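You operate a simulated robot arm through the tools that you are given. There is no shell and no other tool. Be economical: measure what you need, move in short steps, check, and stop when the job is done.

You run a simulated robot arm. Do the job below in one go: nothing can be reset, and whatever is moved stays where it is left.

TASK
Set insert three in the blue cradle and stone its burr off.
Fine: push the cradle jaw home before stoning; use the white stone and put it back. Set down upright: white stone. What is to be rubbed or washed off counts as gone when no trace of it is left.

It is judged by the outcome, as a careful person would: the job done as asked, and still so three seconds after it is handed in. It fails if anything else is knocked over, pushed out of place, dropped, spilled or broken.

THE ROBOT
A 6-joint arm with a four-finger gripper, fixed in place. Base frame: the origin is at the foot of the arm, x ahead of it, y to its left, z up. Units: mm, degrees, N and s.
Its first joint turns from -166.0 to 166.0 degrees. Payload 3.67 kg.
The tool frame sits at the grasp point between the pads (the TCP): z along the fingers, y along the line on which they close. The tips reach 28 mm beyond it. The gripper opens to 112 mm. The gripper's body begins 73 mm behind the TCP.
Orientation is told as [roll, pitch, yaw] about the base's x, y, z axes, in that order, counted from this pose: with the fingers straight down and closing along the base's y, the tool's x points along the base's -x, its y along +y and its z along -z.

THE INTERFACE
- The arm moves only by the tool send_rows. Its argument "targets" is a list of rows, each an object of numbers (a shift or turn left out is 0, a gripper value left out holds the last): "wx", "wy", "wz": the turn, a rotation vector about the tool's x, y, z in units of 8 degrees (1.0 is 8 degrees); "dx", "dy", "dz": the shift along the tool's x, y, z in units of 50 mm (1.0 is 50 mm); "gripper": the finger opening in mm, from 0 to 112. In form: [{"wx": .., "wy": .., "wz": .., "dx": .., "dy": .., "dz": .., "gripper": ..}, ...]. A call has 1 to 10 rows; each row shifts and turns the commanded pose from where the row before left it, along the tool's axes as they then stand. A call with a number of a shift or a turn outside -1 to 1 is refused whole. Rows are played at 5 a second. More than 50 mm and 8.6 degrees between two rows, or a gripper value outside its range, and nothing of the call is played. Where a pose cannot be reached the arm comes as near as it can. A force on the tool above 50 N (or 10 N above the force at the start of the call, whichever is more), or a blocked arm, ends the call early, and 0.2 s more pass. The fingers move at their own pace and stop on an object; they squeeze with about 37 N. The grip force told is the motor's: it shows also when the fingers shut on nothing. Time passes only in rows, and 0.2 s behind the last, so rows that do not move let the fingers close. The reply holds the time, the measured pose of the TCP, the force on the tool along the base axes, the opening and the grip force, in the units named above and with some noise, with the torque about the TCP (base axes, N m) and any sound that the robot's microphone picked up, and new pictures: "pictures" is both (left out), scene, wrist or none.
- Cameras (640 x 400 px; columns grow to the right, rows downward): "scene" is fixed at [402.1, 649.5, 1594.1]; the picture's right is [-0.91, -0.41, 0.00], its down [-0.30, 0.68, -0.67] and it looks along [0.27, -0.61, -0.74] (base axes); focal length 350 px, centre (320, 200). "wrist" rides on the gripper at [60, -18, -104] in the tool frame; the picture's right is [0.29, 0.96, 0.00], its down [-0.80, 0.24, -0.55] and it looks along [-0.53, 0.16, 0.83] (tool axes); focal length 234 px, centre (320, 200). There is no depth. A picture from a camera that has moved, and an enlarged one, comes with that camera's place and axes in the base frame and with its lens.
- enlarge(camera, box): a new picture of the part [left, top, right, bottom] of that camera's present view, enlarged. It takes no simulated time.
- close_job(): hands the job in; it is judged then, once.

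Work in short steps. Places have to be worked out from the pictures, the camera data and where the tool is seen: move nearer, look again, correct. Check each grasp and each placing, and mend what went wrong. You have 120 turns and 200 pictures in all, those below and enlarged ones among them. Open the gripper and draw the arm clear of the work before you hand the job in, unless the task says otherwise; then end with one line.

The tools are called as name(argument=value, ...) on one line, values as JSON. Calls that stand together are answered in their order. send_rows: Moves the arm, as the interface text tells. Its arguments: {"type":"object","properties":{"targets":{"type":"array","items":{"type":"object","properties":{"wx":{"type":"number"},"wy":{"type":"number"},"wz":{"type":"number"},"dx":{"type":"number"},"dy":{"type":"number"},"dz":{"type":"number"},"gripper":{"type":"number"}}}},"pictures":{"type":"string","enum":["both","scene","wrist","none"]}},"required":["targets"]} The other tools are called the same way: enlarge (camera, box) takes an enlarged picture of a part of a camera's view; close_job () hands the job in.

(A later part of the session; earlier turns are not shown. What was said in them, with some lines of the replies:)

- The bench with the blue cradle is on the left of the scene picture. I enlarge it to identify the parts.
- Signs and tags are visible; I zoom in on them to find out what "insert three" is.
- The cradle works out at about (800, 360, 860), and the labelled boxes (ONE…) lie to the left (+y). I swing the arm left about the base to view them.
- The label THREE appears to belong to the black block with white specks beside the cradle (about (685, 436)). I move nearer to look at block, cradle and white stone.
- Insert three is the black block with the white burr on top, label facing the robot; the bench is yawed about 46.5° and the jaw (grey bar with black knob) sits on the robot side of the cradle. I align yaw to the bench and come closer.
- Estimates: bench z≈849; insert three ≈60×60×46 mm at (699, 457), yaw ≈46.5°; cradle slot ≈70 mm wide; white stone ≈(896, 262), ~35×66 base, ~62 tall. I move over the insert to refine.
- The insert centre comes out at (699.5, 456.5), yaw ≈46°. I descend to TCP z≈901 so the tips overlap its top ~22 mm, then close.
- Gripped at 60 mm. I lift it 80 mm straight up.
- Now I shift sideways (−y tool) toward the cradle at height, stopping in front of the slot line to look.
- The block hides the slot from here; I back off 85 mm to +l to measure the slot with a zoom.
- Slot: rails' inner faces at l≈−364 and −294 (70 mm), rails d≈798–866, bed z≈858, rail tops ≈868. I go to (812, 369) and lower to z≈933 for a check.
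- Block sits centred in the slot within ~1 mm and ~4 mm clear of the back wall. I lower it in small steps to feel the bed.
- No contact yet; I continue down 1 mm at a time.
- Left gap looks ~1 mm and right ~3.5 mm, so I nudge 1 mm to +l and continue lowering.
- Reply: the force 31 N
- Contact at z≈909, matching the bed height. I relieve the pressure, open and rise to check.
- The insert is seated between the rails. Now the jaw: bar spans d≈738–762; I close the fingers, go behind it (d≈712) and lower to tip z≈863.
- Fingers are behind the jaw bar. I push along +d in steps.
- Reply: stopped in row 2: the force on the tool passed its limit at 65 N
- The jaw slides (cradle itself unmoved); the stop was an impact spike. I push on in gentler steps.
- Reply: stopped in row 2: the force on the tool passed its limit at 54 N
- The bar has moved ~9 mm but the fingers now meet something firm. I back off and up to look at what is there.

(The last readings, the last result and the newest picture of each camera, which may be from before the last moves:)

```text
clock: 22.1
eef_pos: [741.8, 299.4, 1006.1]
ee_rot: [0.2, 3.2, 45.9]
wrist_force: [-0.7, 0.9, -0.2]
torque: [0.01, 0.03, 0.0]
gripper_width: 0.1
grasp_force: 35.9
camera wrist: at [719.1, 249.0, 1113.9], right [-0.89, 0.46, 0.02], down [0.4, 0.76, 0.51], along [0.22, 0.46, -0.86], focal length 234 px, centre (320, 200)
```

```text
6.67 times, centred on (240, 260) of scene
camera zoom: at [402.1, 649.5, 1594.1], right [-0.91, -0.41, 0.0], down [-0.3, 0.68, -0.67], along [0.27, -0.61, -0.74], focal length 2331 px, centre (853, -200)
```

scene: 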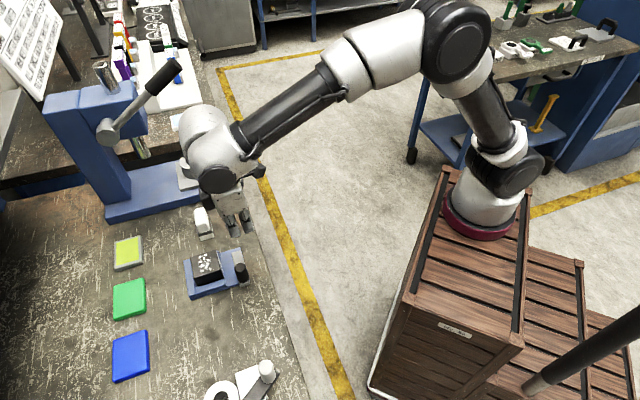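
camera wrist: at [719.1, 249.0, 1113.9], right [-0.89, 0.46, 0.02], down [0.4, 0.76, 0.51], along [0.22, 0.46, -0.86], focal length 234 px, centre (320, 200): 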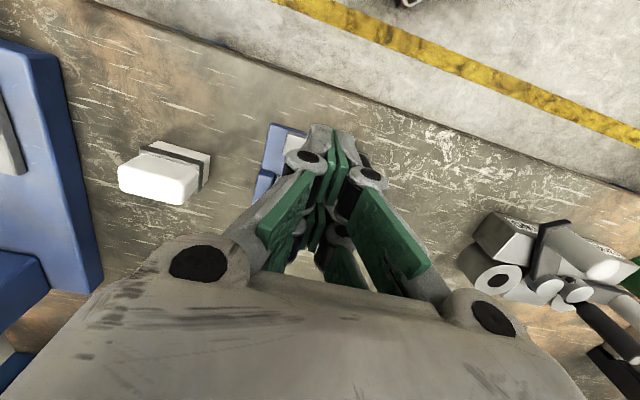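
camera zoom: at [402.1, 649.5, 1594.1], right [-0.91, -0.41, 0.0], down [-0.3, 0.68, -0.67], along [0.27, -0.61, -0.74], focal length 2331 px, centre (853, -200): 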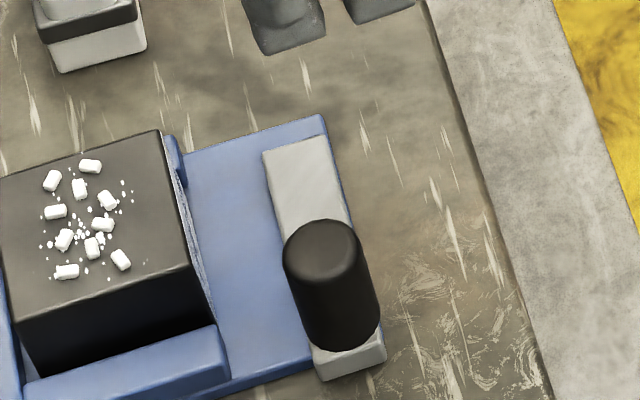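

The bar has advanced and exposed the bed's edge, which the low fingertips hit. I correct the tilt and come down higher (tip ≈866), behind the bar above the bed.

send_rows(targets=[{"wy": -0.4, "dx": 0.1}, {"dz": 0.75}, {"dz": 0.75}, {"dz": 0.7}, {}], pictures="none")

enlarge(camera="scene", box=[210, 220, 290, 290])

```text
clock: 23.2
eef_pos: [743.3, 301.7, 906.8]
ee_rot: [0.0, -0.9, 46.0]
wrist_force: [-4.2, 0.2, 18.4]
torque: [0.19, -0.06, -0.02]
gripper_width: 5.9
grasp_force: 35.7
stopped in row 5: the force on the tool passed its limit at 62 N (the readings are from after the stop); the commanded pose is now the measured one
```

```text
5.71 times, centred on (250, 255) of scene
camera zoom: at [402.1, 649.5, 1594.1], right [-0.91, -0.41, 0.0], down [-0.3, 0.68, -0.67], along [0.27, -0.61, -0.74], focal length 1998 px, centre (720, -114)
```

zoom: 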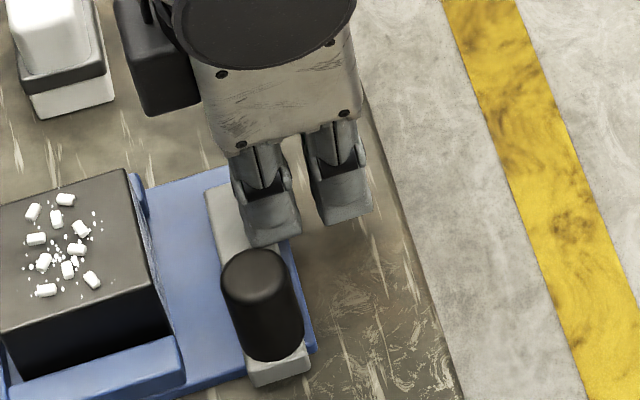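

I landed on the bar's top (the forked fingers reach ~24 mm fore/aft). So bar top ≈879; I rise, back off to d≈710 and come down with tips at ≈868.

send_rows(targets=[{"dz": -0.4, "wy": 0.11, "gripper": 0}, {"dx": 0.46}, {"dz": 0.3}, {"dz": 0.3}, {}], pictures="none")

enlarge(camera="scene", box=[210, 220, 290, 290])

```text
clock: 24.4
eef_pos: [728.0, 283.8, 895.5]
ee_rot: [0.0, 0.1, 45.9]
wrist_force: [0.4, 0.2, -0.7]
torque: [-0.01, -0.02, 0.02]
gripper_width: 0.0
grasp_force: 35.5
```

```text
5.71 times, centred on (250, 255) of scene
camera zoom: at [402.1, 649.5, 1594.1], right [-0.91, -0.41, 0.0], down [-0.3, 0.68, -0.67], along [0.27, -0.61, -0.74], focal length 1998 px, centre (720, -114)
```

zoom: 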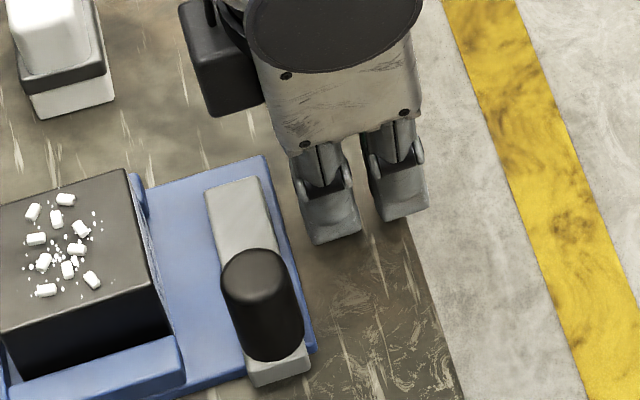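

Clear behind the bar now. I push in 2.5 mm steps.

send_rows(targets=[{"dx": -0.08}, {"dx": -0.05}, {"dx": -0.05}, {"dx": -0.05}, {"dx": -0.05}, {"dx": -0.05}, {"dx": -0.05}, {"dx": -0.05}, {"dx": -0.05}], pictures="none")

enlarge(camera="scene", box=[180, 220, 280, 310])

```text
clock: 26.4
eef_pos: [743.3, 299.5, 895.2]
ee_rot: [0.0, 0.2, 46.0]
wrist_force: [-6.9, -4.7, -2.4]
torque: [-0.13, 0.18, -0.05]
gripper_width: 0.0
grasp_force: 35.5
```

```text
4.44 times, centred on (230, 265) of scene
camera zoom: at [402.1, 649.5, 1594.1], right [-0.91, -0.41, 0.0], down [-0.3, 0.68, -0.67], along [0.27, -0.61, -0.74], focal length 1554 px, centre (720, -89)
```

zoom: 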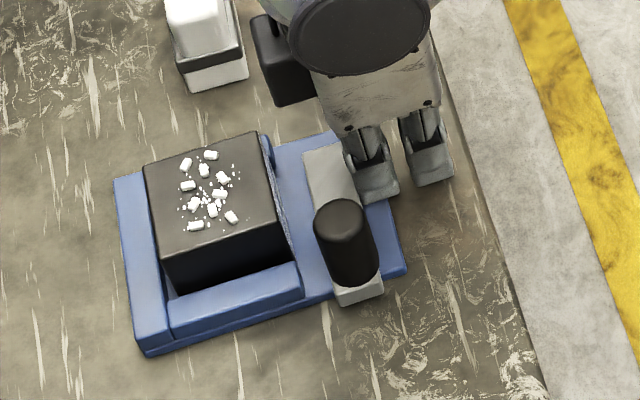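

The jaw slides with ~8 N. I continue.

send_rows(targets=[{"dx": -0.06}, {"dx": -0.06}, {"dx": -0.06}, {"dx": -0.06}, {"dx": -0.06}, {"dx": -0.06}, {"dx": -0.05}, {"dx": -0.05}], pictures="none")

enlarge(camera="scene", box=[180, 220, 280, 310])

```text
clock: 28.0
eef_pos: [754.8, 312.2, 894.9]
ee_rot: [0.1, 0.8, 45.9]
wrist_force: [-14.7, -15.5, 8.0]
torque: [-0.16, -0.01, -0.1]
gripper_width: 6.0
grasp_force: 35.5
stopped in row 8: the force on the tool passed its limit at 54 N (the readings are from after the stop); the commanded pose is now the measured one
```

```text
4.44 times, centred on (230, 265) of scene
camera zoom: at [402.1, 649.5, 1594.1], right [-0.91, -0.41, 0.0], down [-0.3, 0.68, -0.67], along [0.27, -0.61, -0.74], focal length 1554 px, centre (720, -89)
```

zoom: 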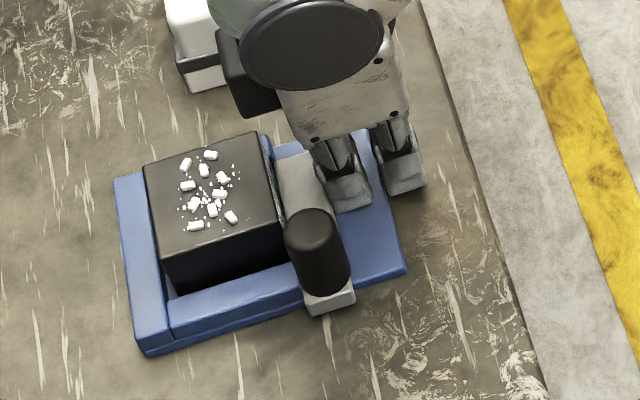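

The jaw now meets a firm stop next to the insert. I back off and look from above.

send_rows(targets=[{"dx": 0.3, "wy": -0.1}, {"dz": -0.8}, {"dz": -0.8}, {"dz": -0.6, "dy": 0.8}, {"dy": 0.9}, {"dy": 0.9}, {"dx": -0.5, "gripper": 112}, {}], pictures="wrist")

enlarge(camera="scene", box=[180, 220, 280, 310])

```text
clock: 29.8
eef_pos: [669.3, 410.4, 1005.5]
ee_rot: [0.2, -0.1, 46.0]
wrist_force: [0.5, -0.8, -0.4]
torque: [0.02, 0.04, -0.03]
gripper_width: 106.2
grasp_force: 0.0
camera wrist: at [642.2, 355.1, 1107.9], right [-0.89, 0.46, 0.0], down [0.38, 0.74, 0.56], along [0.25, 0.49, -0.83], focal length 234 px, centre (320, 200)
```

wrist: 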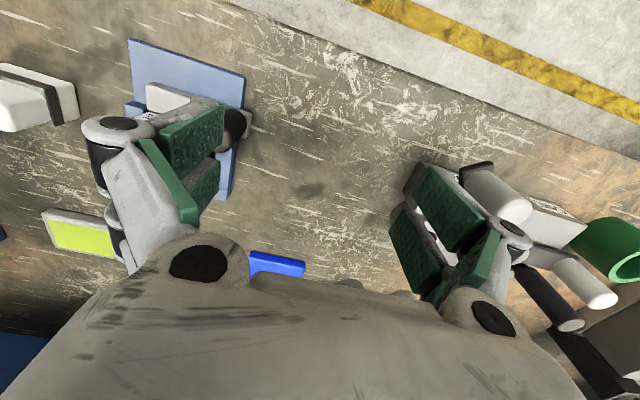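

```text
4.44 times, centred on (230, 265) of scene
camera zoom: at [402.1, 649.5, 1594.1], right [-0.91, -0.41, 0.0], down [-0.3, 0.68, -0.67], along [0.27, -0.61, -0.74], focal length 1554 px, centre (720, -89)
```

zoom: 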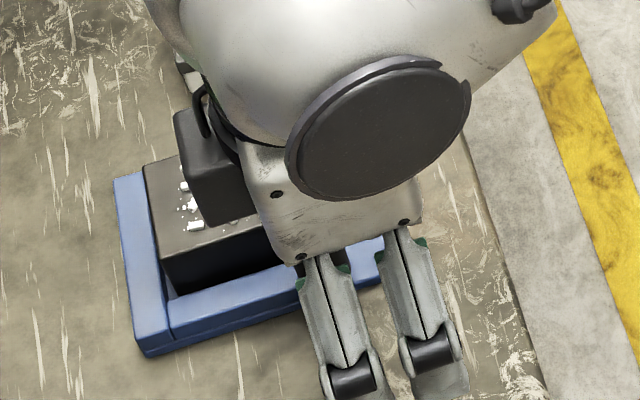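

send_rows(targets=[{"dx": -0.062, "dy": -0.853}, {"dx": -0.062, "dy": -0.853}, {"dx": -0.062, "dy": -0.853}, {}], pictures="none")

enlarge(camera="wrist", box=[220, 80, 440, 240])

enlarge(camera="scene", box=[180, 220, 280, 310])

```text
clock: 30.8
eef_pos: [768.0, 326.0, 1002.9]
ee_rot: [0.1, 0.0, 45.9]
wrist_force: [-0.3, -0.5, -0.3]
torque: [0.03, -0.01, -0.01]
gripper_width: 111.9
grasp_force: 0.1
```

```text
2.50 times, centred on (330, 160) of wrist
camera zoom: at [740.5, 271.9, 1107.2], right [-0.89, 0.46, 0.0], down [0.38, 0.74, 0.56], along [0.25, 0.49, -0.83], focal length 585 px, centre (295, 300)
```

zoom: 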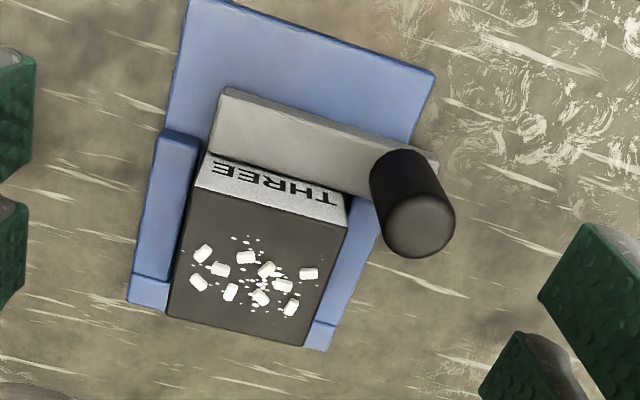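

```text
4.44 times, centred on (230, 265) of scene
camera zoom: at [402.1, 649.5, 1594.1], right [-0.91, -0.41, 0.0], down [-0.3, 0.68, -0.67], along [0.27, -0.61, -0.74], focal length 1554 px, centre (720, -89)
```

zoom: 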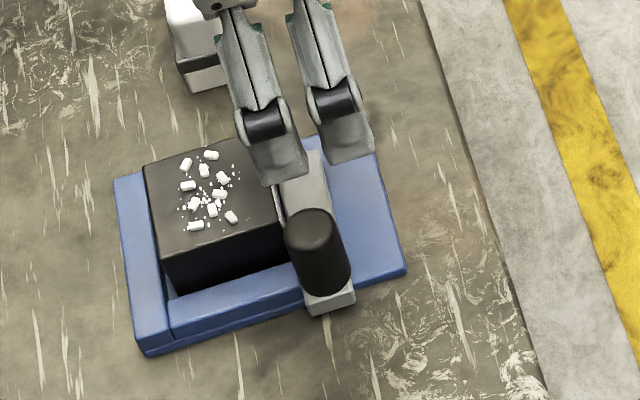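

enlarge(camera="scene", box=[220, 245, 265, 295])

enlarge(camera="wrist", box=[270, 110, 370, 180])

```text
8.00 times, centred on (242, 270) of scene
camera zoom: at [402.1, 649.5, 1594.1], right [-0.91, -0.41, 0.0], down [-0.3, 0.68, -0.67], along [0.27, -0.61, -0.74], focal length 2797 px, centre (940, -360)
```

zoom: 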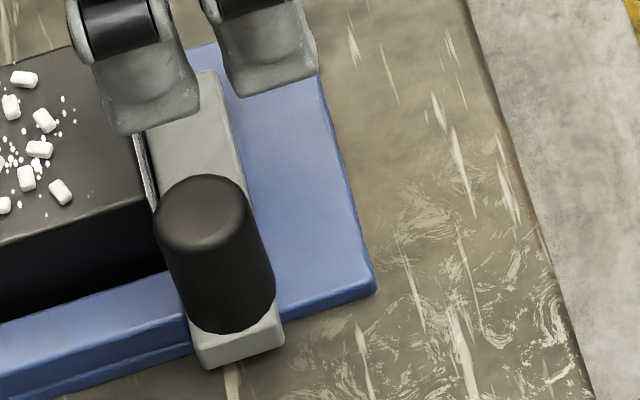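

```text
5.71 times, centred on (320, 145) of wrist
camera zoom: at [740.5, 271.9, 1107.2], right [-0.89, 0.46, 0.0], down [0.38, 0.74, 0.56], along [0.25, 0.49, -0.83], focal length 1338 px, centre (320, 514)
```

zoom: 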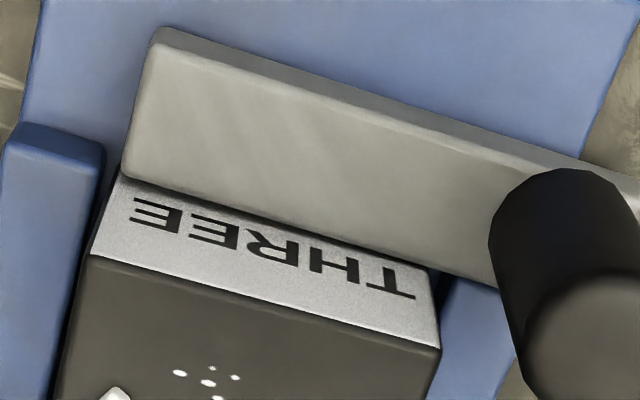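

enlarge(camera="scene", box=[180, 250, 230, 305])

```text
7.27 times, centred on (205, 278) of scene
camera zoom: at [402.1, 649.5, 1594.1], right [-0.91, -0.41, 0.0], down [-0.3, 0.68, -0.67], along [0.27, -0.61, -0.74], focal length 2543 px, centre (1156, -364)
```

zoom: 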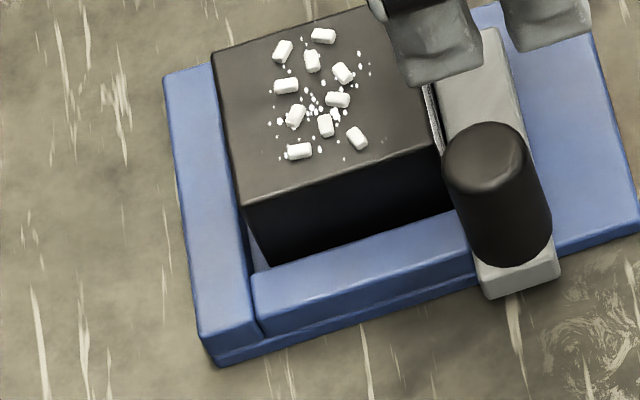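

The insert still has ~5 mm to the back wall, so I test whether the jaw is truly home by pushing on its knob, gently.

send_rows(targets=[{"dx": 0.4, "gripper": 0}, {"dx": 0.3, "dy": 0.5}, {"dy": 0.55}, {"dz": 0.65}, {"dz": 0.65}, {"dz": 0.65}, {}], pictures="none")

enlarge(camera="scene", box=[180, 220, 290, 310])

```text
clock: 32.4
eef_pos: [705.5, 340.1, 906.1]
ee_rot: [0.1, -0.1, 46.0]
wrist_force: [-0.4, -0.9, 0.4]
torque: [0.0, -0.03, 0.03]
gripper_width: 0.1
grasp_force: 36.4
```

```text
4.44 times, centred on (235, 265) of scene
camera zoom: at [402.1, 649.5, 1594.1], right [-0.91, -0.41, 0.0], down [-0.3, 0.68, -0.67], along [0.27, -0.61, -0.74], focal length 1554 px, centre (698, -89)
```

zoom: 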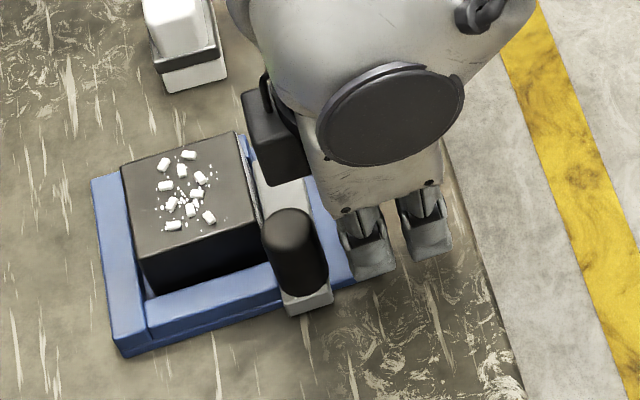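

send_rows(targets=[{"dx": -0.08}, {"dx": -0.05}, {"dx": -0.05}, {"dx": -0.04}, {"dx": -0.04}, {"dx": -0.04}, {"dx": -0.03}, {"dx": -0.03}, {"dx": -0.03}], pictures="none")

enlarge(camera="scene", box=[180, 220, 290, 310])

```text
clock: 34.2
eef_pos: [713.4, 348.2, 903.9]
ee_rot: [0.1, 0.7, 46.0]
wrist_force: [-18.4, -16.0, 5.5]
torque: [0.34, -0.52, -0.09]
gripper_width: 0.1
grasp_force: 35.6
stopped in row 8: the force on the tool passed its limit at 53 N (the readings are from after the stop); the commanded pose is now the measured one
```

```text
4.44 times, centred on (235, 265) of scene
camera zoom: at [402.1, 649.5, 1594.1], right [-0.91, -0.41, 0.0], down [-0.3, 0.68, -0.67], along [0.27, -0.61, -0.74], focal length 1554 px, centre (698, -89)
```

zoom: 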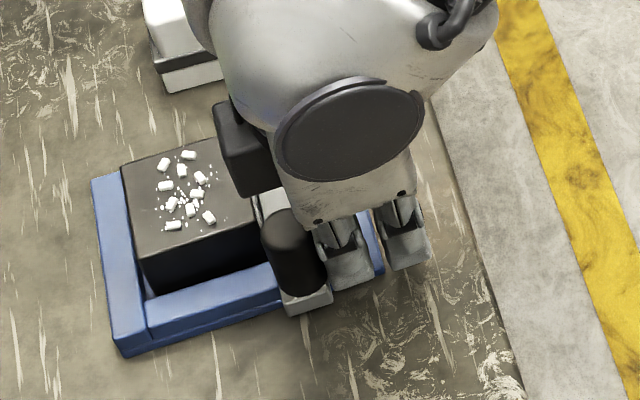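

The jaw no longer moves under 50 N at the knob either, so it is home. I back off, rise and turn the tool −90° so that the fingers will close across the stone's thin side.

send_rows(targets=[{"dx": 0.4, "wy": -0.08}, {"dz": -0.9}, {"dz": -0.9}, {"dz": -0.7, "wz": 0.9}, {"wz": 0.9}, {"wz": 0.9}, {"wz": 0.9}, {"wz": 0.9}, {"wz": 0.9}, {"wz": 0.9}], pictures="none")

send_rows(targets=[{"wz": 0.9}, {"wz": 0.9}, {"wz": 0.9}, {"wz": 0.9}, {"wz": 0.9}, {"wz": 0.45, "gripper": 90}, {}], pictures="both")

```text
clock: 36.4
eef_pos: [700.9, 336.1, 1030.8]
ee_rot: [0.4, -0.1, -4.6]
wrist_force: [-0.4, 0.0, 0.1]
torque: [0.0, 0.02, 0.02]
gripper_width: 0.1
grasp_force: 35.8
```

```text
clock: 38.0
eef_pos: [701.2, 336.4, 1031.1]
ee_rot: [0.2, 0.1, -44.2]
wrist_force: [-0.1, 0.6, 0.1]
torque: [-0.01, 0.01, 0.0]
gripper_width: 89.6
grasp_force: 0.0
camera wrist: at [646.6, 364.7, 1133.8], right [0.46, 0.89, 0.0], down [0.74, -0.39, 0.55], along [0.49, -0.25, -0.83], focal length 234 px, centre (320, 200)
```

scene: 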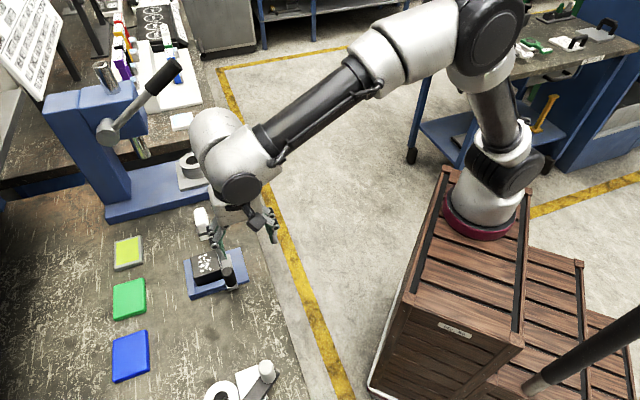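
wrist: 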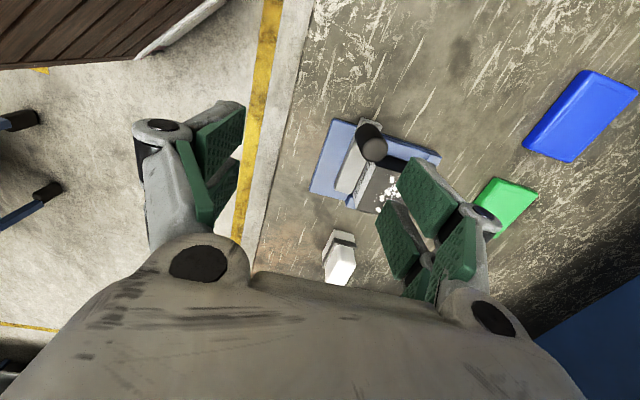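

send_rows(targets=[{"dx": -0.73, "dy": 0.39}, {"dx": -0.73, "dy": 0.39}, {"dx": -0.73, "dy": 0.39}, {"dx": -0.73, "dy": 0.39, "gripper": 80}, {}], pictures="none")

enlarge(camera="wrist", box=[220, 60, 440, 250])

```text
clock: 39.2
eef_pos: [860.8, 291.0, 1030.2]
ee_rot: [0.2, 0.0, -44.1]
wrist_force: [0.0, -1.1, 0.7]
torque: [0.0, -0.02, -0.01]
gripper_width: 79.9
grasp_force: 0.1
```

```text
2.11 times, centred on (330, 155) of wrist
camera zoom: at [806.4, 319.8, 1133.3], right [0.46, 0.89, 0.0], down [0.74, -0.38, 0.55], along [0.49, -0.25, -0.83], focal length 493 px, centre (299, 295)
```

zoom: 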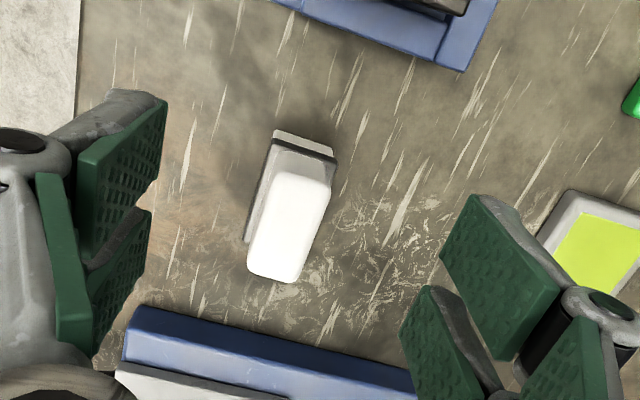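

Stone measured: base 36×66 mm centred at d≈816, l≈−472 → (906, 261), height ≈46. I move above it and go part-way down.

send_rows(targets=[{"dx": -0.535, "dy": 0.1, "wz": -0.06}, {"dx": -0.535, "dy": 0.1}, {"dz": 0.7}, {"dz": 0.7}, {}])

enlarge(camera="wrist", box=[220, 80, 440, 270])

```text
clock: 40.4
eef_pos: [906.4, 261.0, 961.3]
ee_rot: [0.3, 0.0, -43.5]
wrist_force: [0.2, 0.0, -0.2]
torque: [-0.02, 0.01, 0.0]
gripper_width: 80.0
grasp_force: 0.0
camera wrist: at [851.2, 289.0, 1063.7], right [0.45, 0.89, 0.0], down [0.74, -0.38, 0.55], along [0.5, -0.25, -0.83], focal length 234 px, centre (320, 200)
```

scene: 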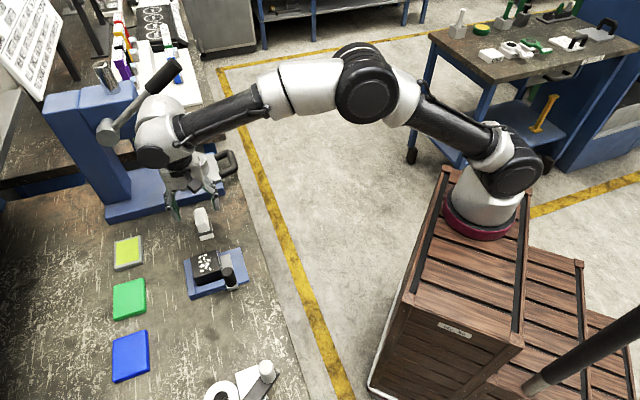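
wrist: 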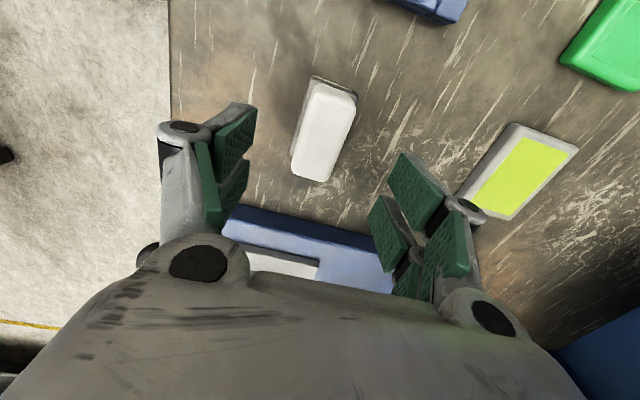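

```text
2.11 times, centred on (330, 175) of wrist
camera zoom: at [851.2, 289.0, 1063.7], right [0.45, 0.89, 0.0], down [0.74, -0.38, 0.55], along [0.5, -0.25, -0.83], focal length 493 px, centre (299, 253)
```

zoom: 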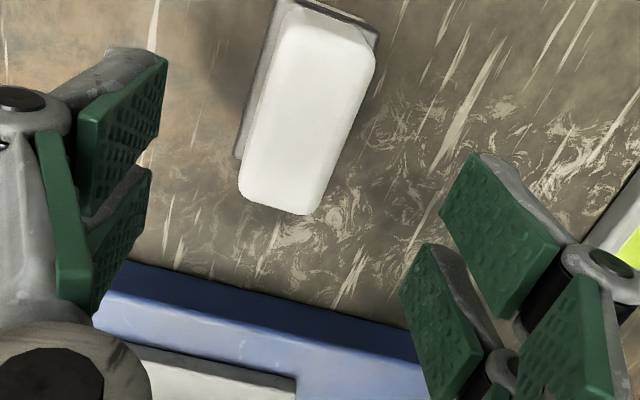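

The stone's top centre agrees with the TCP to within 2 mm. I descend to z≈896 and close.

send_rows(targets=[{"dz": 0.6}, {"dz": 0.5}, {"dz": 0.2}, {}, {"gripper": 15}, {"gripper": 15}, {"gripper": 15}])

```text
clock: 42.0
eef_pos: [905.7, 261.7, 895.6]
ee_rot: [0.2, 0.0, -43.6]
wrist_force: [1.0, -0.1, 0.3]
torque: [-0.01, -0.04, 0.0]
gripper_width: 33.6
grasp_force: 37.2
camera wrist: at [851.1, 289.6, 998.9], right [0.45, 0.89, 0.0], down [0.74, -0.38, 0.55], along [0.5, -0.25, -0.83], focal length 234 px, centre (320, 200)
```

scene: 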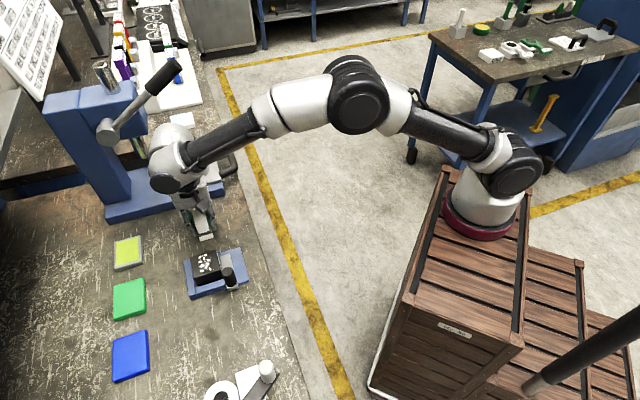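
wrist: 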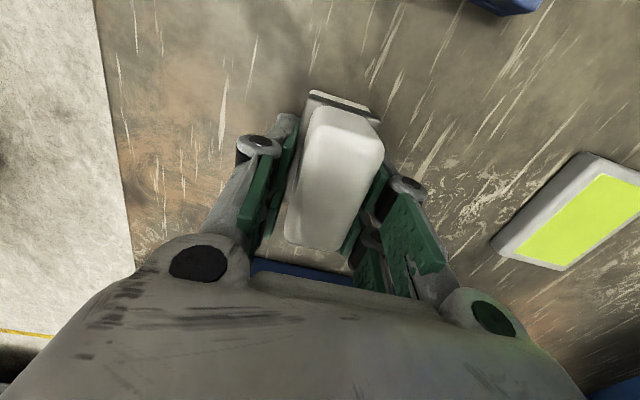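

Gripped (33.6 mm). I record the pick pose (905.7, 261.7, 895.6) and lift 70 mm.

send_rows(targets=[{"dz": -0.3}, {"dz": -0.6}, {"dz": -0.7}, {}])

enlarge(camera="scene", box=[150, 180, 260, 300])

```text
clock: 43.0
eef_pos: [907.3, 261.3, 977.0]
ee_rot: [0.1, 0.1, -43.6]
wrist_force: [0.7, 0.1, -2.0]
torque: [-0.04, 0.01, -0.01]
gripper_width: 33.6
grasp_force: 36.8
camera wrist: at [851.5, 289.1, 1079.8], right [0.45, 0.89, 0.0], down [0.74, -0.38, 0.55], along [0.5, -0.25, -0.83], focal length 234 px, centre (320, 200)
```

scene: 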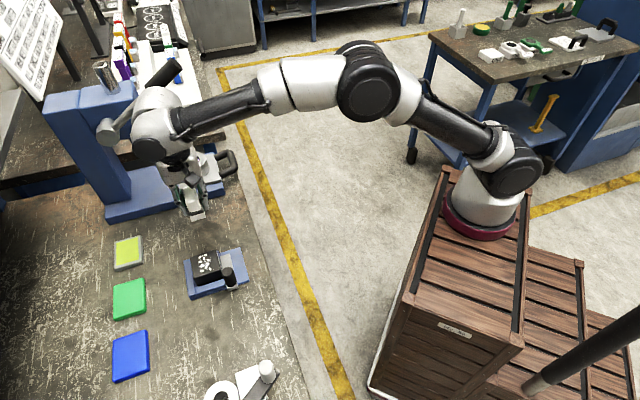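
wrist: 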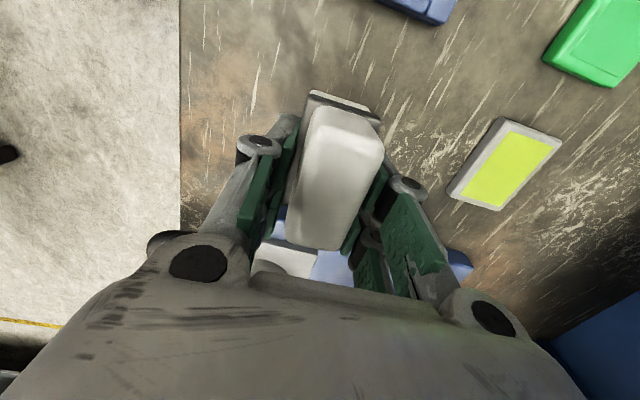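

```text
3.33 times, centred on (205, 240) of scene
camera zoom: at [402.1, 649.5, 1594.1], right [-0.91, -0.41, 0.0], down [-0.3, 0.68, -0.67], along [0.27, -0.61, -0.74], focal length 1165 px, centre (703, 67)
```

zoom: 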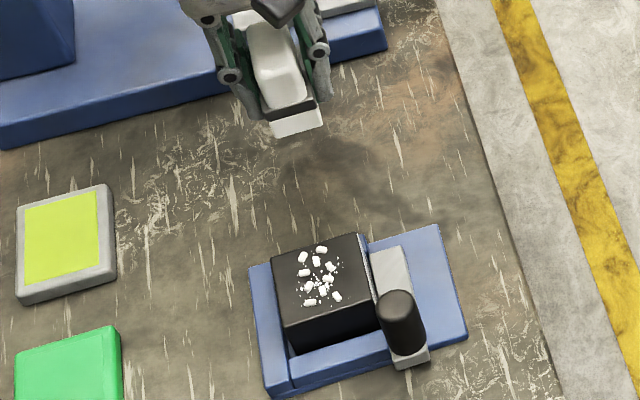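

Stone is held upright. I carry it over the insert (d≈831, l≈−327).

send_rows(targets=[{"dx": 0.728, "dy": 0.068, "dz": -0.1}, {"dx": 0.728, "dy": 0.068}, {"dx": 0.728, "dy": 0.068}, {"dx": 0.728, "dy": 0.068}, {}, {"dz": 0.3}, {}])

enlarge(camera="scene", box=[160, 210, 270, 310])

```text
clock: 44.6
eef_pos: [809.6, 371.6, 965.1]
ee_rot: [0.3, 0.1, -43.5]
wrist_force: [-1.0, -0.9, -0.9]
torque: [0.01, -0.01, -0.01]
gripper_width: 33.5
grasp_force: 37.1
camera wrist: at [754.6, 399.7, 1069.2], right [0.45, 0.89, 0.0], down [0.74, -0.38, 0.55], along [0.5, -0.25, -0.83], focal length 234 px, centre (320, 200)
```

scene: 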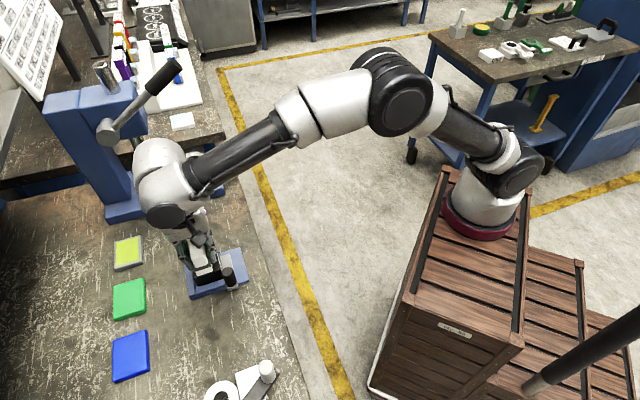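
wrist: 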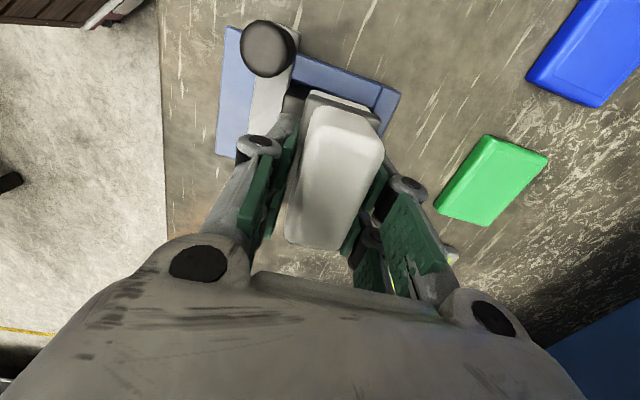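

```text
4.00 times, centred on (215, 260) of scene
camera zoom: at [402.1, 649.5, 1594.1], right [-0.91, -0.41, 0.0], down [-0.3, 0.68, -0.67], along [0.27, -0.61, -0.74], focal length 1398 px, centre (740, -40)
```

zoom: 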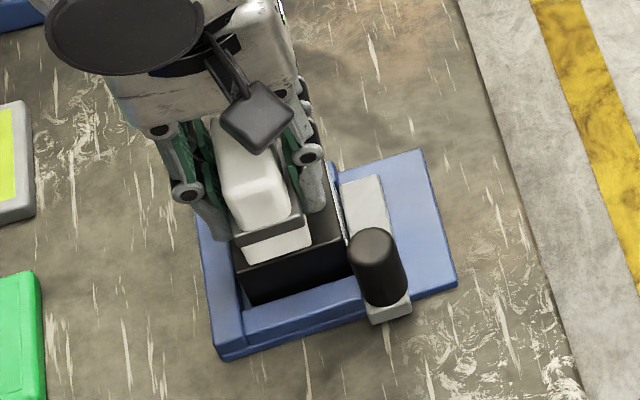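

Aligned over the insert. I lower gently until contact.

send_rows(targets=[{"dz": 0.1}, {"dz": 0.1}, {"dz": 0.04}, {}], pictures="none")

send_rows(targets=[{"dz": 0.03}, {"dz": 0.03}, {}], pictures="none")

send_rows(targets=[{"dz": 0.02}, {"dz": 0.02}, {}], pictures="none")

```text
clock: 45.6
eef_pos: [810.5, 370.1, 955.5]
ee_rot: [0.2, 0.1, -43.4]
wrist_force: [0.8, 0.3, -2.7]
torque: [-0.02, 0.0, 0.01]
gripper_width: 34.1
grasp_force: 36.9
```

```text
clock: 46.4
eef_pos: [810.3, 370.6, 950.8]
ee_rot: [0.2, 0.1, -43.5]
wrist_force: [-0.3, 1.0, -2.0]
torque: [-0.02, -0.03, 0.01]
gripper_width: 33.6
grasp_force: 36.8
```

```text
clock: 47.2
eef_pos: [810.9, 371.6, 949.5]
ee_rot: [0.2, 0.1, -43.7]
wrist_force: [0.4, -0.6, -2.5]
torque: [-0.03, -0.02, 0.0]
gripper_width: 33.6
grasp_force: 37.0
```

send_rows(targets=[{"dz": 0.02}, {"dz": 0.02}, {}], pictures="none")

send_rows(targets=[{"dz": 0.02}, {"dz": 0.02}, {}], pictures="none")

```text
clock: 48.0
eef_pos: [809.5, 370.4, 948.7]
ee_rot: [0.4, 0.1, -43.6]
wrist_force: [-2.0, -0.1, 16.1]
torque: [0.05, 0.37, 0.02]
gripper_width: 33.5
grasp_force: 36.4
```

```text
clock: 48.8
eef_pos: [810.5, 371.1, 947.5]
ee_rot: [0.5, 0.1, -43.5]
wrist_force: [0.8, 0.8, 27.1]
torque: [0.06, -0.01, -0.02]
gripper_width: 34.0
grasp_force: 37.3
```

Contact with ~20–29 N. I ease slightly and make strokes along the insert.

send_rows(targets=[{"dz": -0.015}, {"dx": 0.2}, {"dx": -0.2}, {"dx": -0.2}, {"dx": 0.2}, {"dx": 0.2}, {"dx": -0.2}, {"dx": -0.2}, {"dx": 0.2}])

enlarge(camera="scene", box=[160, 210, 270, 310])

```text
clock: 50.8
eef_pos: [810.6, 368.6, 945.5]
ee_rot: [0.4, 0.0, -43.7]
wrist_force: [5.4, -5.2, 16.4]
torque: [-0.22, -0.22, 0.0]
gripper_width: 33.8
grasp_force: 36.6
camera wrist: at [756.0, 397.3, 1048.9], right [0.45, 0.89, 0.0], down [0.74, -0.38, 0.55], along [0.5, -0.25, -0.83], focal length 234 px, centre (320, 200)
```

scene: 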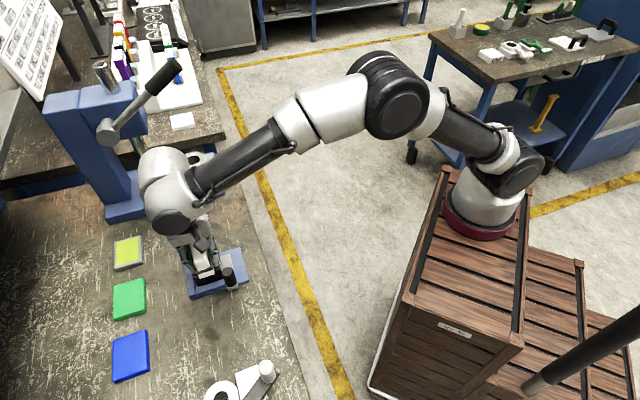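
wrist: 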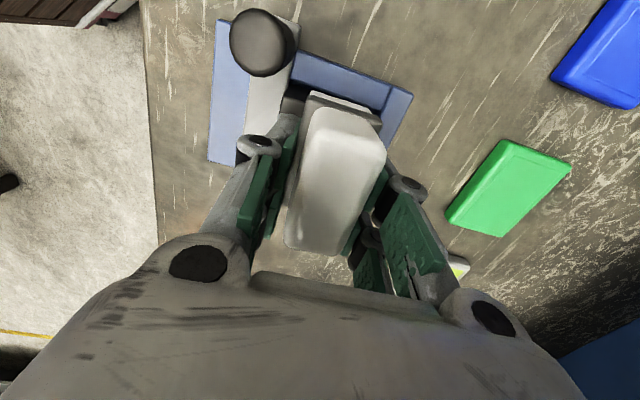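

```text
4.00 times, centred on (215, 260) of scene
camera zoom: at [402.1, 649.5, 1594.1], right [-0.91, -0.41, 0.0], down [-0.3, 0.68, -0.67], along [0.27, -0.61, -0.74], focal length 1398 px, centre (740, -40)
```

zoom: 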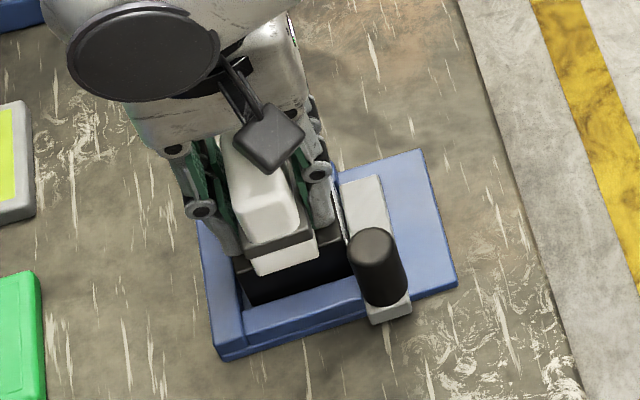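

It works (z sank 2 mm as the burr goes). I repeat with the stone shifted toward the jaw side and then toward the wall side.

send_rows(targets=[{"dy": -0.12}, {"dy": -0.1}, {"dx": 0.2}, {"dx": -0.2}, {"dx": -0.2}, {"dx": 0.2}, {"dx": 0.2}, {"dx": -0.2}, {"dx": -0.2}, {"dx": 0.2}], pictures="none")

send_rows(targets=[{"dy": 0.16}, {"dy": 0.16}, {"dy": 0.16}, {"dx": 0.2}, {"dx": -0.2}, {"dx": -0.2}, {"dx": 0.2}, {"dx": 0.2}, {"dx": -0.2}], pictures="none")

```text
clock: 53.0
eef_pos: [803.6, 362.0, 946.0]
ee_rot: [0.2, 0.1, -43.7]
wrist_force: [2.1, -1.5, 4.4]
torque: [-0.14, -0.19, -0.03]
gripper_width: 33.7
grasp_force: 36.4
```

```text
clock: 55.0
eef_pos: [818.1, 380.1, 947.0]
ee_rot: [0.2, 0.2, -43.6]
wrist_force: [-2.1, 0.7, 4.7]
torque: [-0.09, -0.02, -0.01]
gripper_width: 33.7
grasp_force: 36.7
```

Pressure fell to ~6 N; I press 1 mm more and rub back across the whole face, then lift to check.

send_rows(targets=[{"dz": 0.02, "dx": 0.2}, {"dx": -0.2}, {"dy": -0.1, "dx": -0.2}, {"dy": -0.1, "dx": 0.2}, {"dy": -0.1, "dx": 0.2}, {"dy": -0.1, "dx": -0.2}, {"dy": -0.1, "dx": -0.2}, {"dx": 0.2}, {"dy": 0.1, "dx": 0.2}, {"dy": 0.1, "dx": -0.2}], pictures="none")

send_rows(targets=[{"dz": -0.4}, {"dz": -0.6}, {"dz": -0.4, "dx": -0.7}, {"dx": -0.8}, {"dx": -0.8}, {}], pictures="none")

enlarge(camera="scene", box=[170, 230, 260, 310])

enlarge(camera="wrist", box=[200, 0, 480, 180])

```text
clock: 57.2
eef_pos: [807.0, 369.8, 945.0]
ee_rot: [0.2, 0.1, -43.7]
wrist_force: [-8.7, 2.3, 20.7]
torque: [-0.08, 0.13, -0.03]
gripper_width: 33.6
grasp_force: 37.2
```

```text
clock: 58.6
eef_pos: [890.4, 289.3, 1013.9]
ee_rot: [0.2, 0.2, -43.6]
wrist_force: [-0.2, 0.5, -2.4]
torque: [0.03, -0.03, -0.02]
gripper_width: 34.0
grasp_force: 36.9
```

```text
5.00 times, centred on (215, 270) of scene
camera zoom: at [402.1, 649.5, 1594.1], right [-0.91, -0.41, 0.0], down [-0.3, 0.68, -0.67], along [0.27, -0.61, -0.74], focal length 1748 px, centre (845, -150)
```

zoom: 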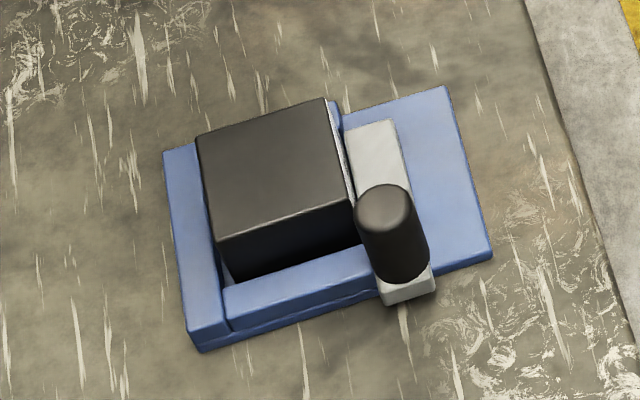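

```text
2.22 times, centred on (340, 90) of wrist
camera zoom: at [836.1, 318.4, 1117.4], right [0.45, 0.89, 0.0], down [0.74, -0.38, 0.55], along [0.49, -0.25, -0.83], focal length 520 px, centre (276, 444)
```

zoom: 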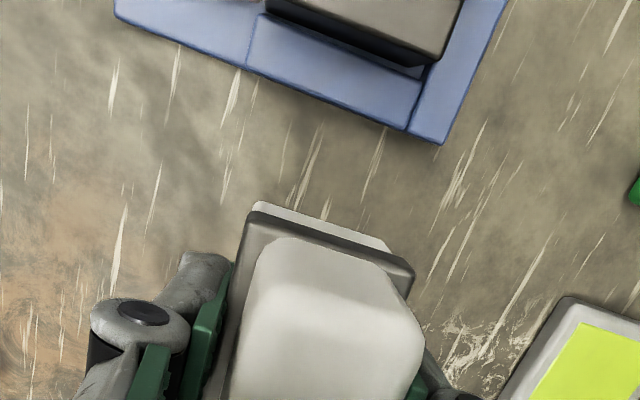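

The burr looks gone; I zoom once more for any trace.

enlarge(camera="scene", box=[192, 247, 232, 275])

```text
14.29 times, centred on (212, 261) of scene
camera zoom: at [402.1, 649.5, 1594.1], right [-0.91, -0.41, 0.0], down [-0.3, 0.68, -0.67], along [0.27, -0.61, -0.74], focal length 4995 px, centre (1863, -671)
```

zoom: 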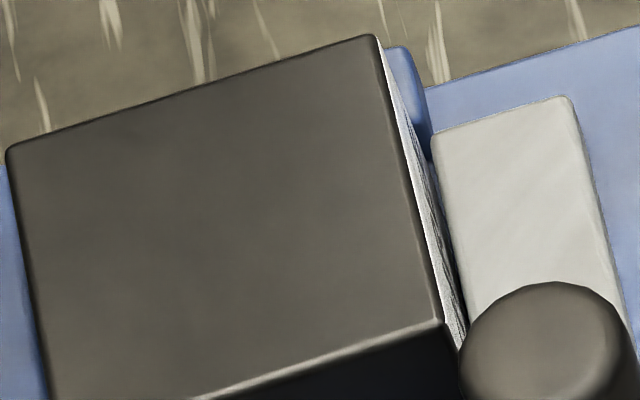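

Clean surface, jaw still home. I return the stone above its spot (906, 261) and lower to just above the bench.

send_rows(targets=[{"dx": -0.308, "dy": -0.09}, {"dx": -0.308, "dy": -0.09}, {}, {"dz": 0.8}, {"dz": 0.8}, {"dz": 0.6}, {}])

```text
clock: 60.2
eef_pos: [907.4, 262.9, 904.2]
ee_rot: [0.2, 0.1, -43.6]
wrist_force: [-0.9, 0.2, -2.4]
torque: [-0.04, 0.0, -0.01]
gripper_width: 33.7
grasp_force: 37.0
camera wrist: at [852.1, 291.2, 1007.2], right [0.45, 0.89, 0.0], down [0.74, -0.38, 0.55], along [0.5, -0.25, -0.83], focal length 234 px, centre (320, 200)
```

scene: 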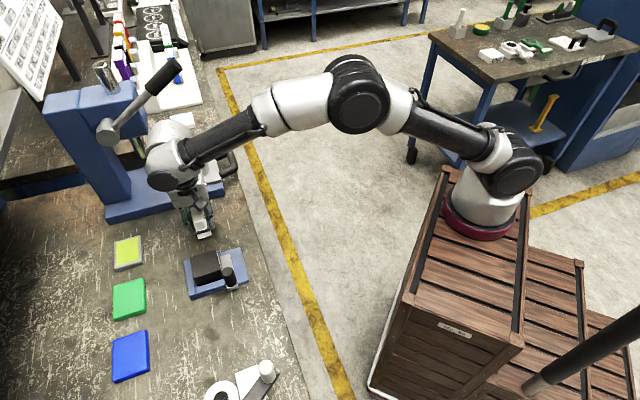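
wrist: 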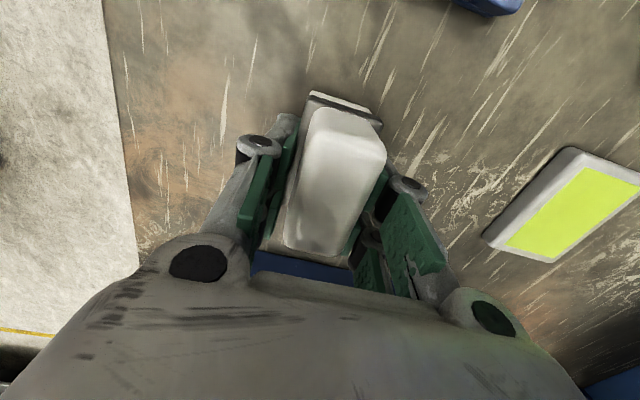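

I lower the last ~8 mm in small steps until the bench takes the load.

send_rows(targets=[{"dz": 0.07}, {"dz": 0.05}, {"dz": 0.02}, {}], pictures="none")

send_rows(targets=[{"dz": 0.02}, {"dz": 0.02}, {}], pictures="none")

```text
clock: 61.2
eef_pos: [907.7, 262.2, 898.6]
ee_rot: [0.2, 0.1, -43.5]
wrist_force: [0.3, 0.1, -1.9]
torque: [0.01, -0.03, 0.04]
gripper_width: 33.5
grasp_force: 36.7
```

```text
clock: 62.0
eef_pos: [908.2, 263.1, 895.2]
ee_rot: [0.2, 0.1, -43.6]
wrist_force: [0.1, -0.1, -2.0]
torque: [-0.02, -0.02, 0.01]
gripper_width: 33.9
grasp_force: 36.6
```

send_rows(targets=[{"dz": 0.02}, {}], pictures="none")

send_rows(targets=[{"dz": 0.02}, {}], pictures="none")

```text
clock: 62.6
eef_pos: [908.3, 262.0, 894.3]
ee_rot: [0.2, 0.2, -43.6]
wrist_force: [-0.6, 0.5, -3.2]
torque: [-0.02, -0.02, -0.01]
gripper_width: 33.6
grasp_force: 37.3
```

```text
clock: 63.2
eef_pos: [907.6, 261.6, 894.5]
ee_rot: [0.1, 0.1, -43.6]
wrist_force: [0.8, -0.6, -2.7]
torque: [-0.01, -0.01, 0.01]
gripper_width: 33.4
grasp_force: 37.2
```

Not yet down (the stone slipped up slightly in the grip during stoning); I continue 1 mm at a time.

send_rows(targets=[{"dz": 0.02}, {"dz": 0.02}, {}], pictures="none")

send_rows(targets=[{"dz": 0.02}, {}], pictures="none")

```text
clock: 64.0
eef_pos: [907.8, 262.5, 893.0]
ee_rot: [0.3, 0.1, -43.7]
wrist_force: [-1.2, -2.0, 12.1]
torque: [-0.06, 0.26, 0.02]
gripper_width: 33.7
grasp_force: 37.2
```

```text
clock: 64.6
eef_pos: [908.0, 263.4, 892.6]
ee_rot: [0.4, 0.0, -43.5]
wrist_force: [-1.4, -3.4, 25.5]
torque: [0.2, 0.39, 0.02]
gripper_width: 33.9
grasp_force: 37.5
```

Down on the bench. I relieve, open, and rise to check it.

send_rows(targets=[{"dz": -0.025}, {"gripper": 60}, {"gripper": 80}, {}, {"dz": -0.6}, {"dz": -0.9}, {"dz": -0.9}, {"dx": 0.6, "dy": -0.6}, {"dx": 0.6, "dy": -0.6}, {}])

enlarge(camera="scene", box=[150, 190, 270, 310])

```text
clock: 66.8
eef_pos: [822.3, 260.3, 1011.8]
ee_rot: [0.2, 0.0, -43.6]
wrist_force: [-0.3, 1.2, -1.3]
torque: [0.03, 0.01, 0.0]
gripper_width: 79.8
grasp_force: 0.1
camera wrist: at [767.4, 288.4, 1114.7], right [0.45, 0.89, 0.0], down [0.74, -0.38, 0.55], along [0.5, -0.25, -0.83], focal length 234 px, centre (320, 200)
```

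scene: 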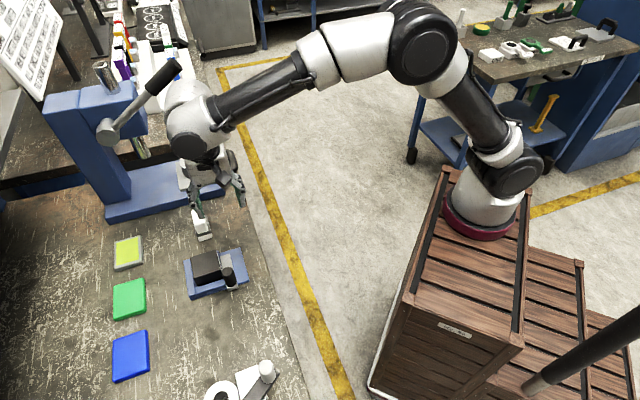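
wrist: 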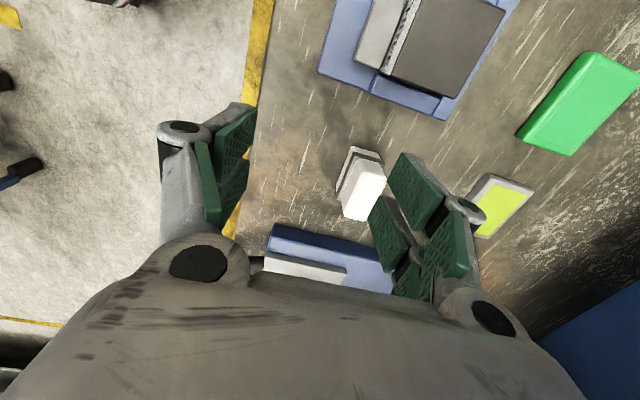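

```text
3.33 times, centred on (210, 250) of scene
camera zoom: at [402.1, 649.5, 1594.1], right [-0.91, -0.41, 0.0], down [-0.3, 0.68, -0.67], along [0.27, -0.61, -0.74], focal length 1165 px, centre (687, 33)
```

zoom: 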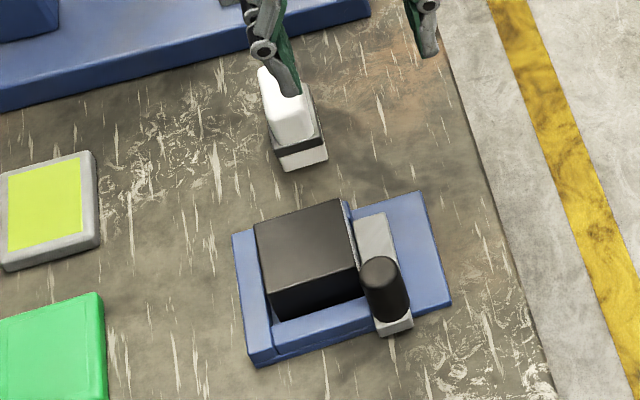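

Stone stands upright in its place. I check the insert and jaw closely in the wrist view.

enlarge(camera="wrist", box=[310, 0, 530, 130])

```text
2.91 times, centred on (420, 65) of wrist
camera zoom: at [767.4, 288.4, 1114.7], right [0.45, 0.89, 0.0], down [0.74, -0.38, 0.55], along [0.5, -0.25, -0.83], focal length 681 px, centre (29, 593)
```

zoom: 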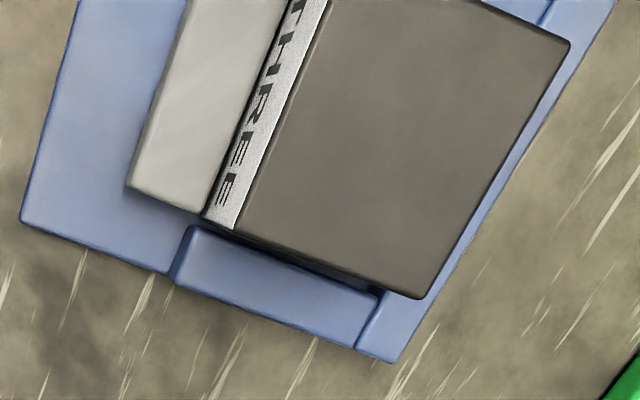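

The surface is clean, the jaw is against the insert. I draw the arm up and clear.

send_rows(targets=[{"dz": -0.9}, {"dz": -0.9}, {"dy": -0.8, "dz": -0.3}, {"dy": -0.8}, {}, {}], pictures="scene")

```text
clock: 68.2
eef_pos: [767.6, 200.9, 1115.6]
ee_rot: [0.2, 0.1, -43.6]
wrist_force: [0.7, -1.1, 0.0]
torque: [-0.01, -0.01, -0.03]
gripper_width: 80.0
grasp_force: 0.1
```

scene: 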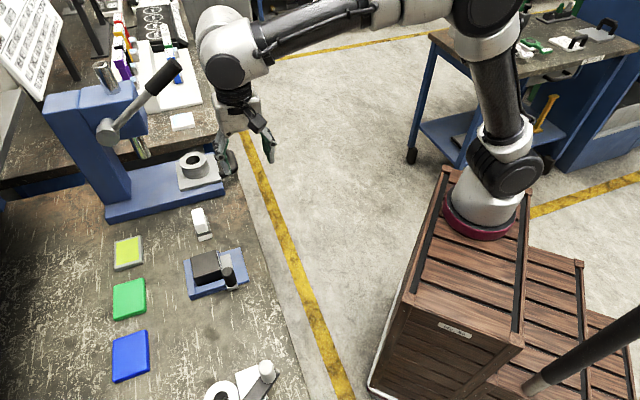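

Everything is in place and the arm is clear; I hand in.

close_job()

```text
The job is handed in.
```

Insert three is in the blue cradle with the jaw pushed home. Its burr is stoned off with no trace visible, and the white stone is back upright in its place.
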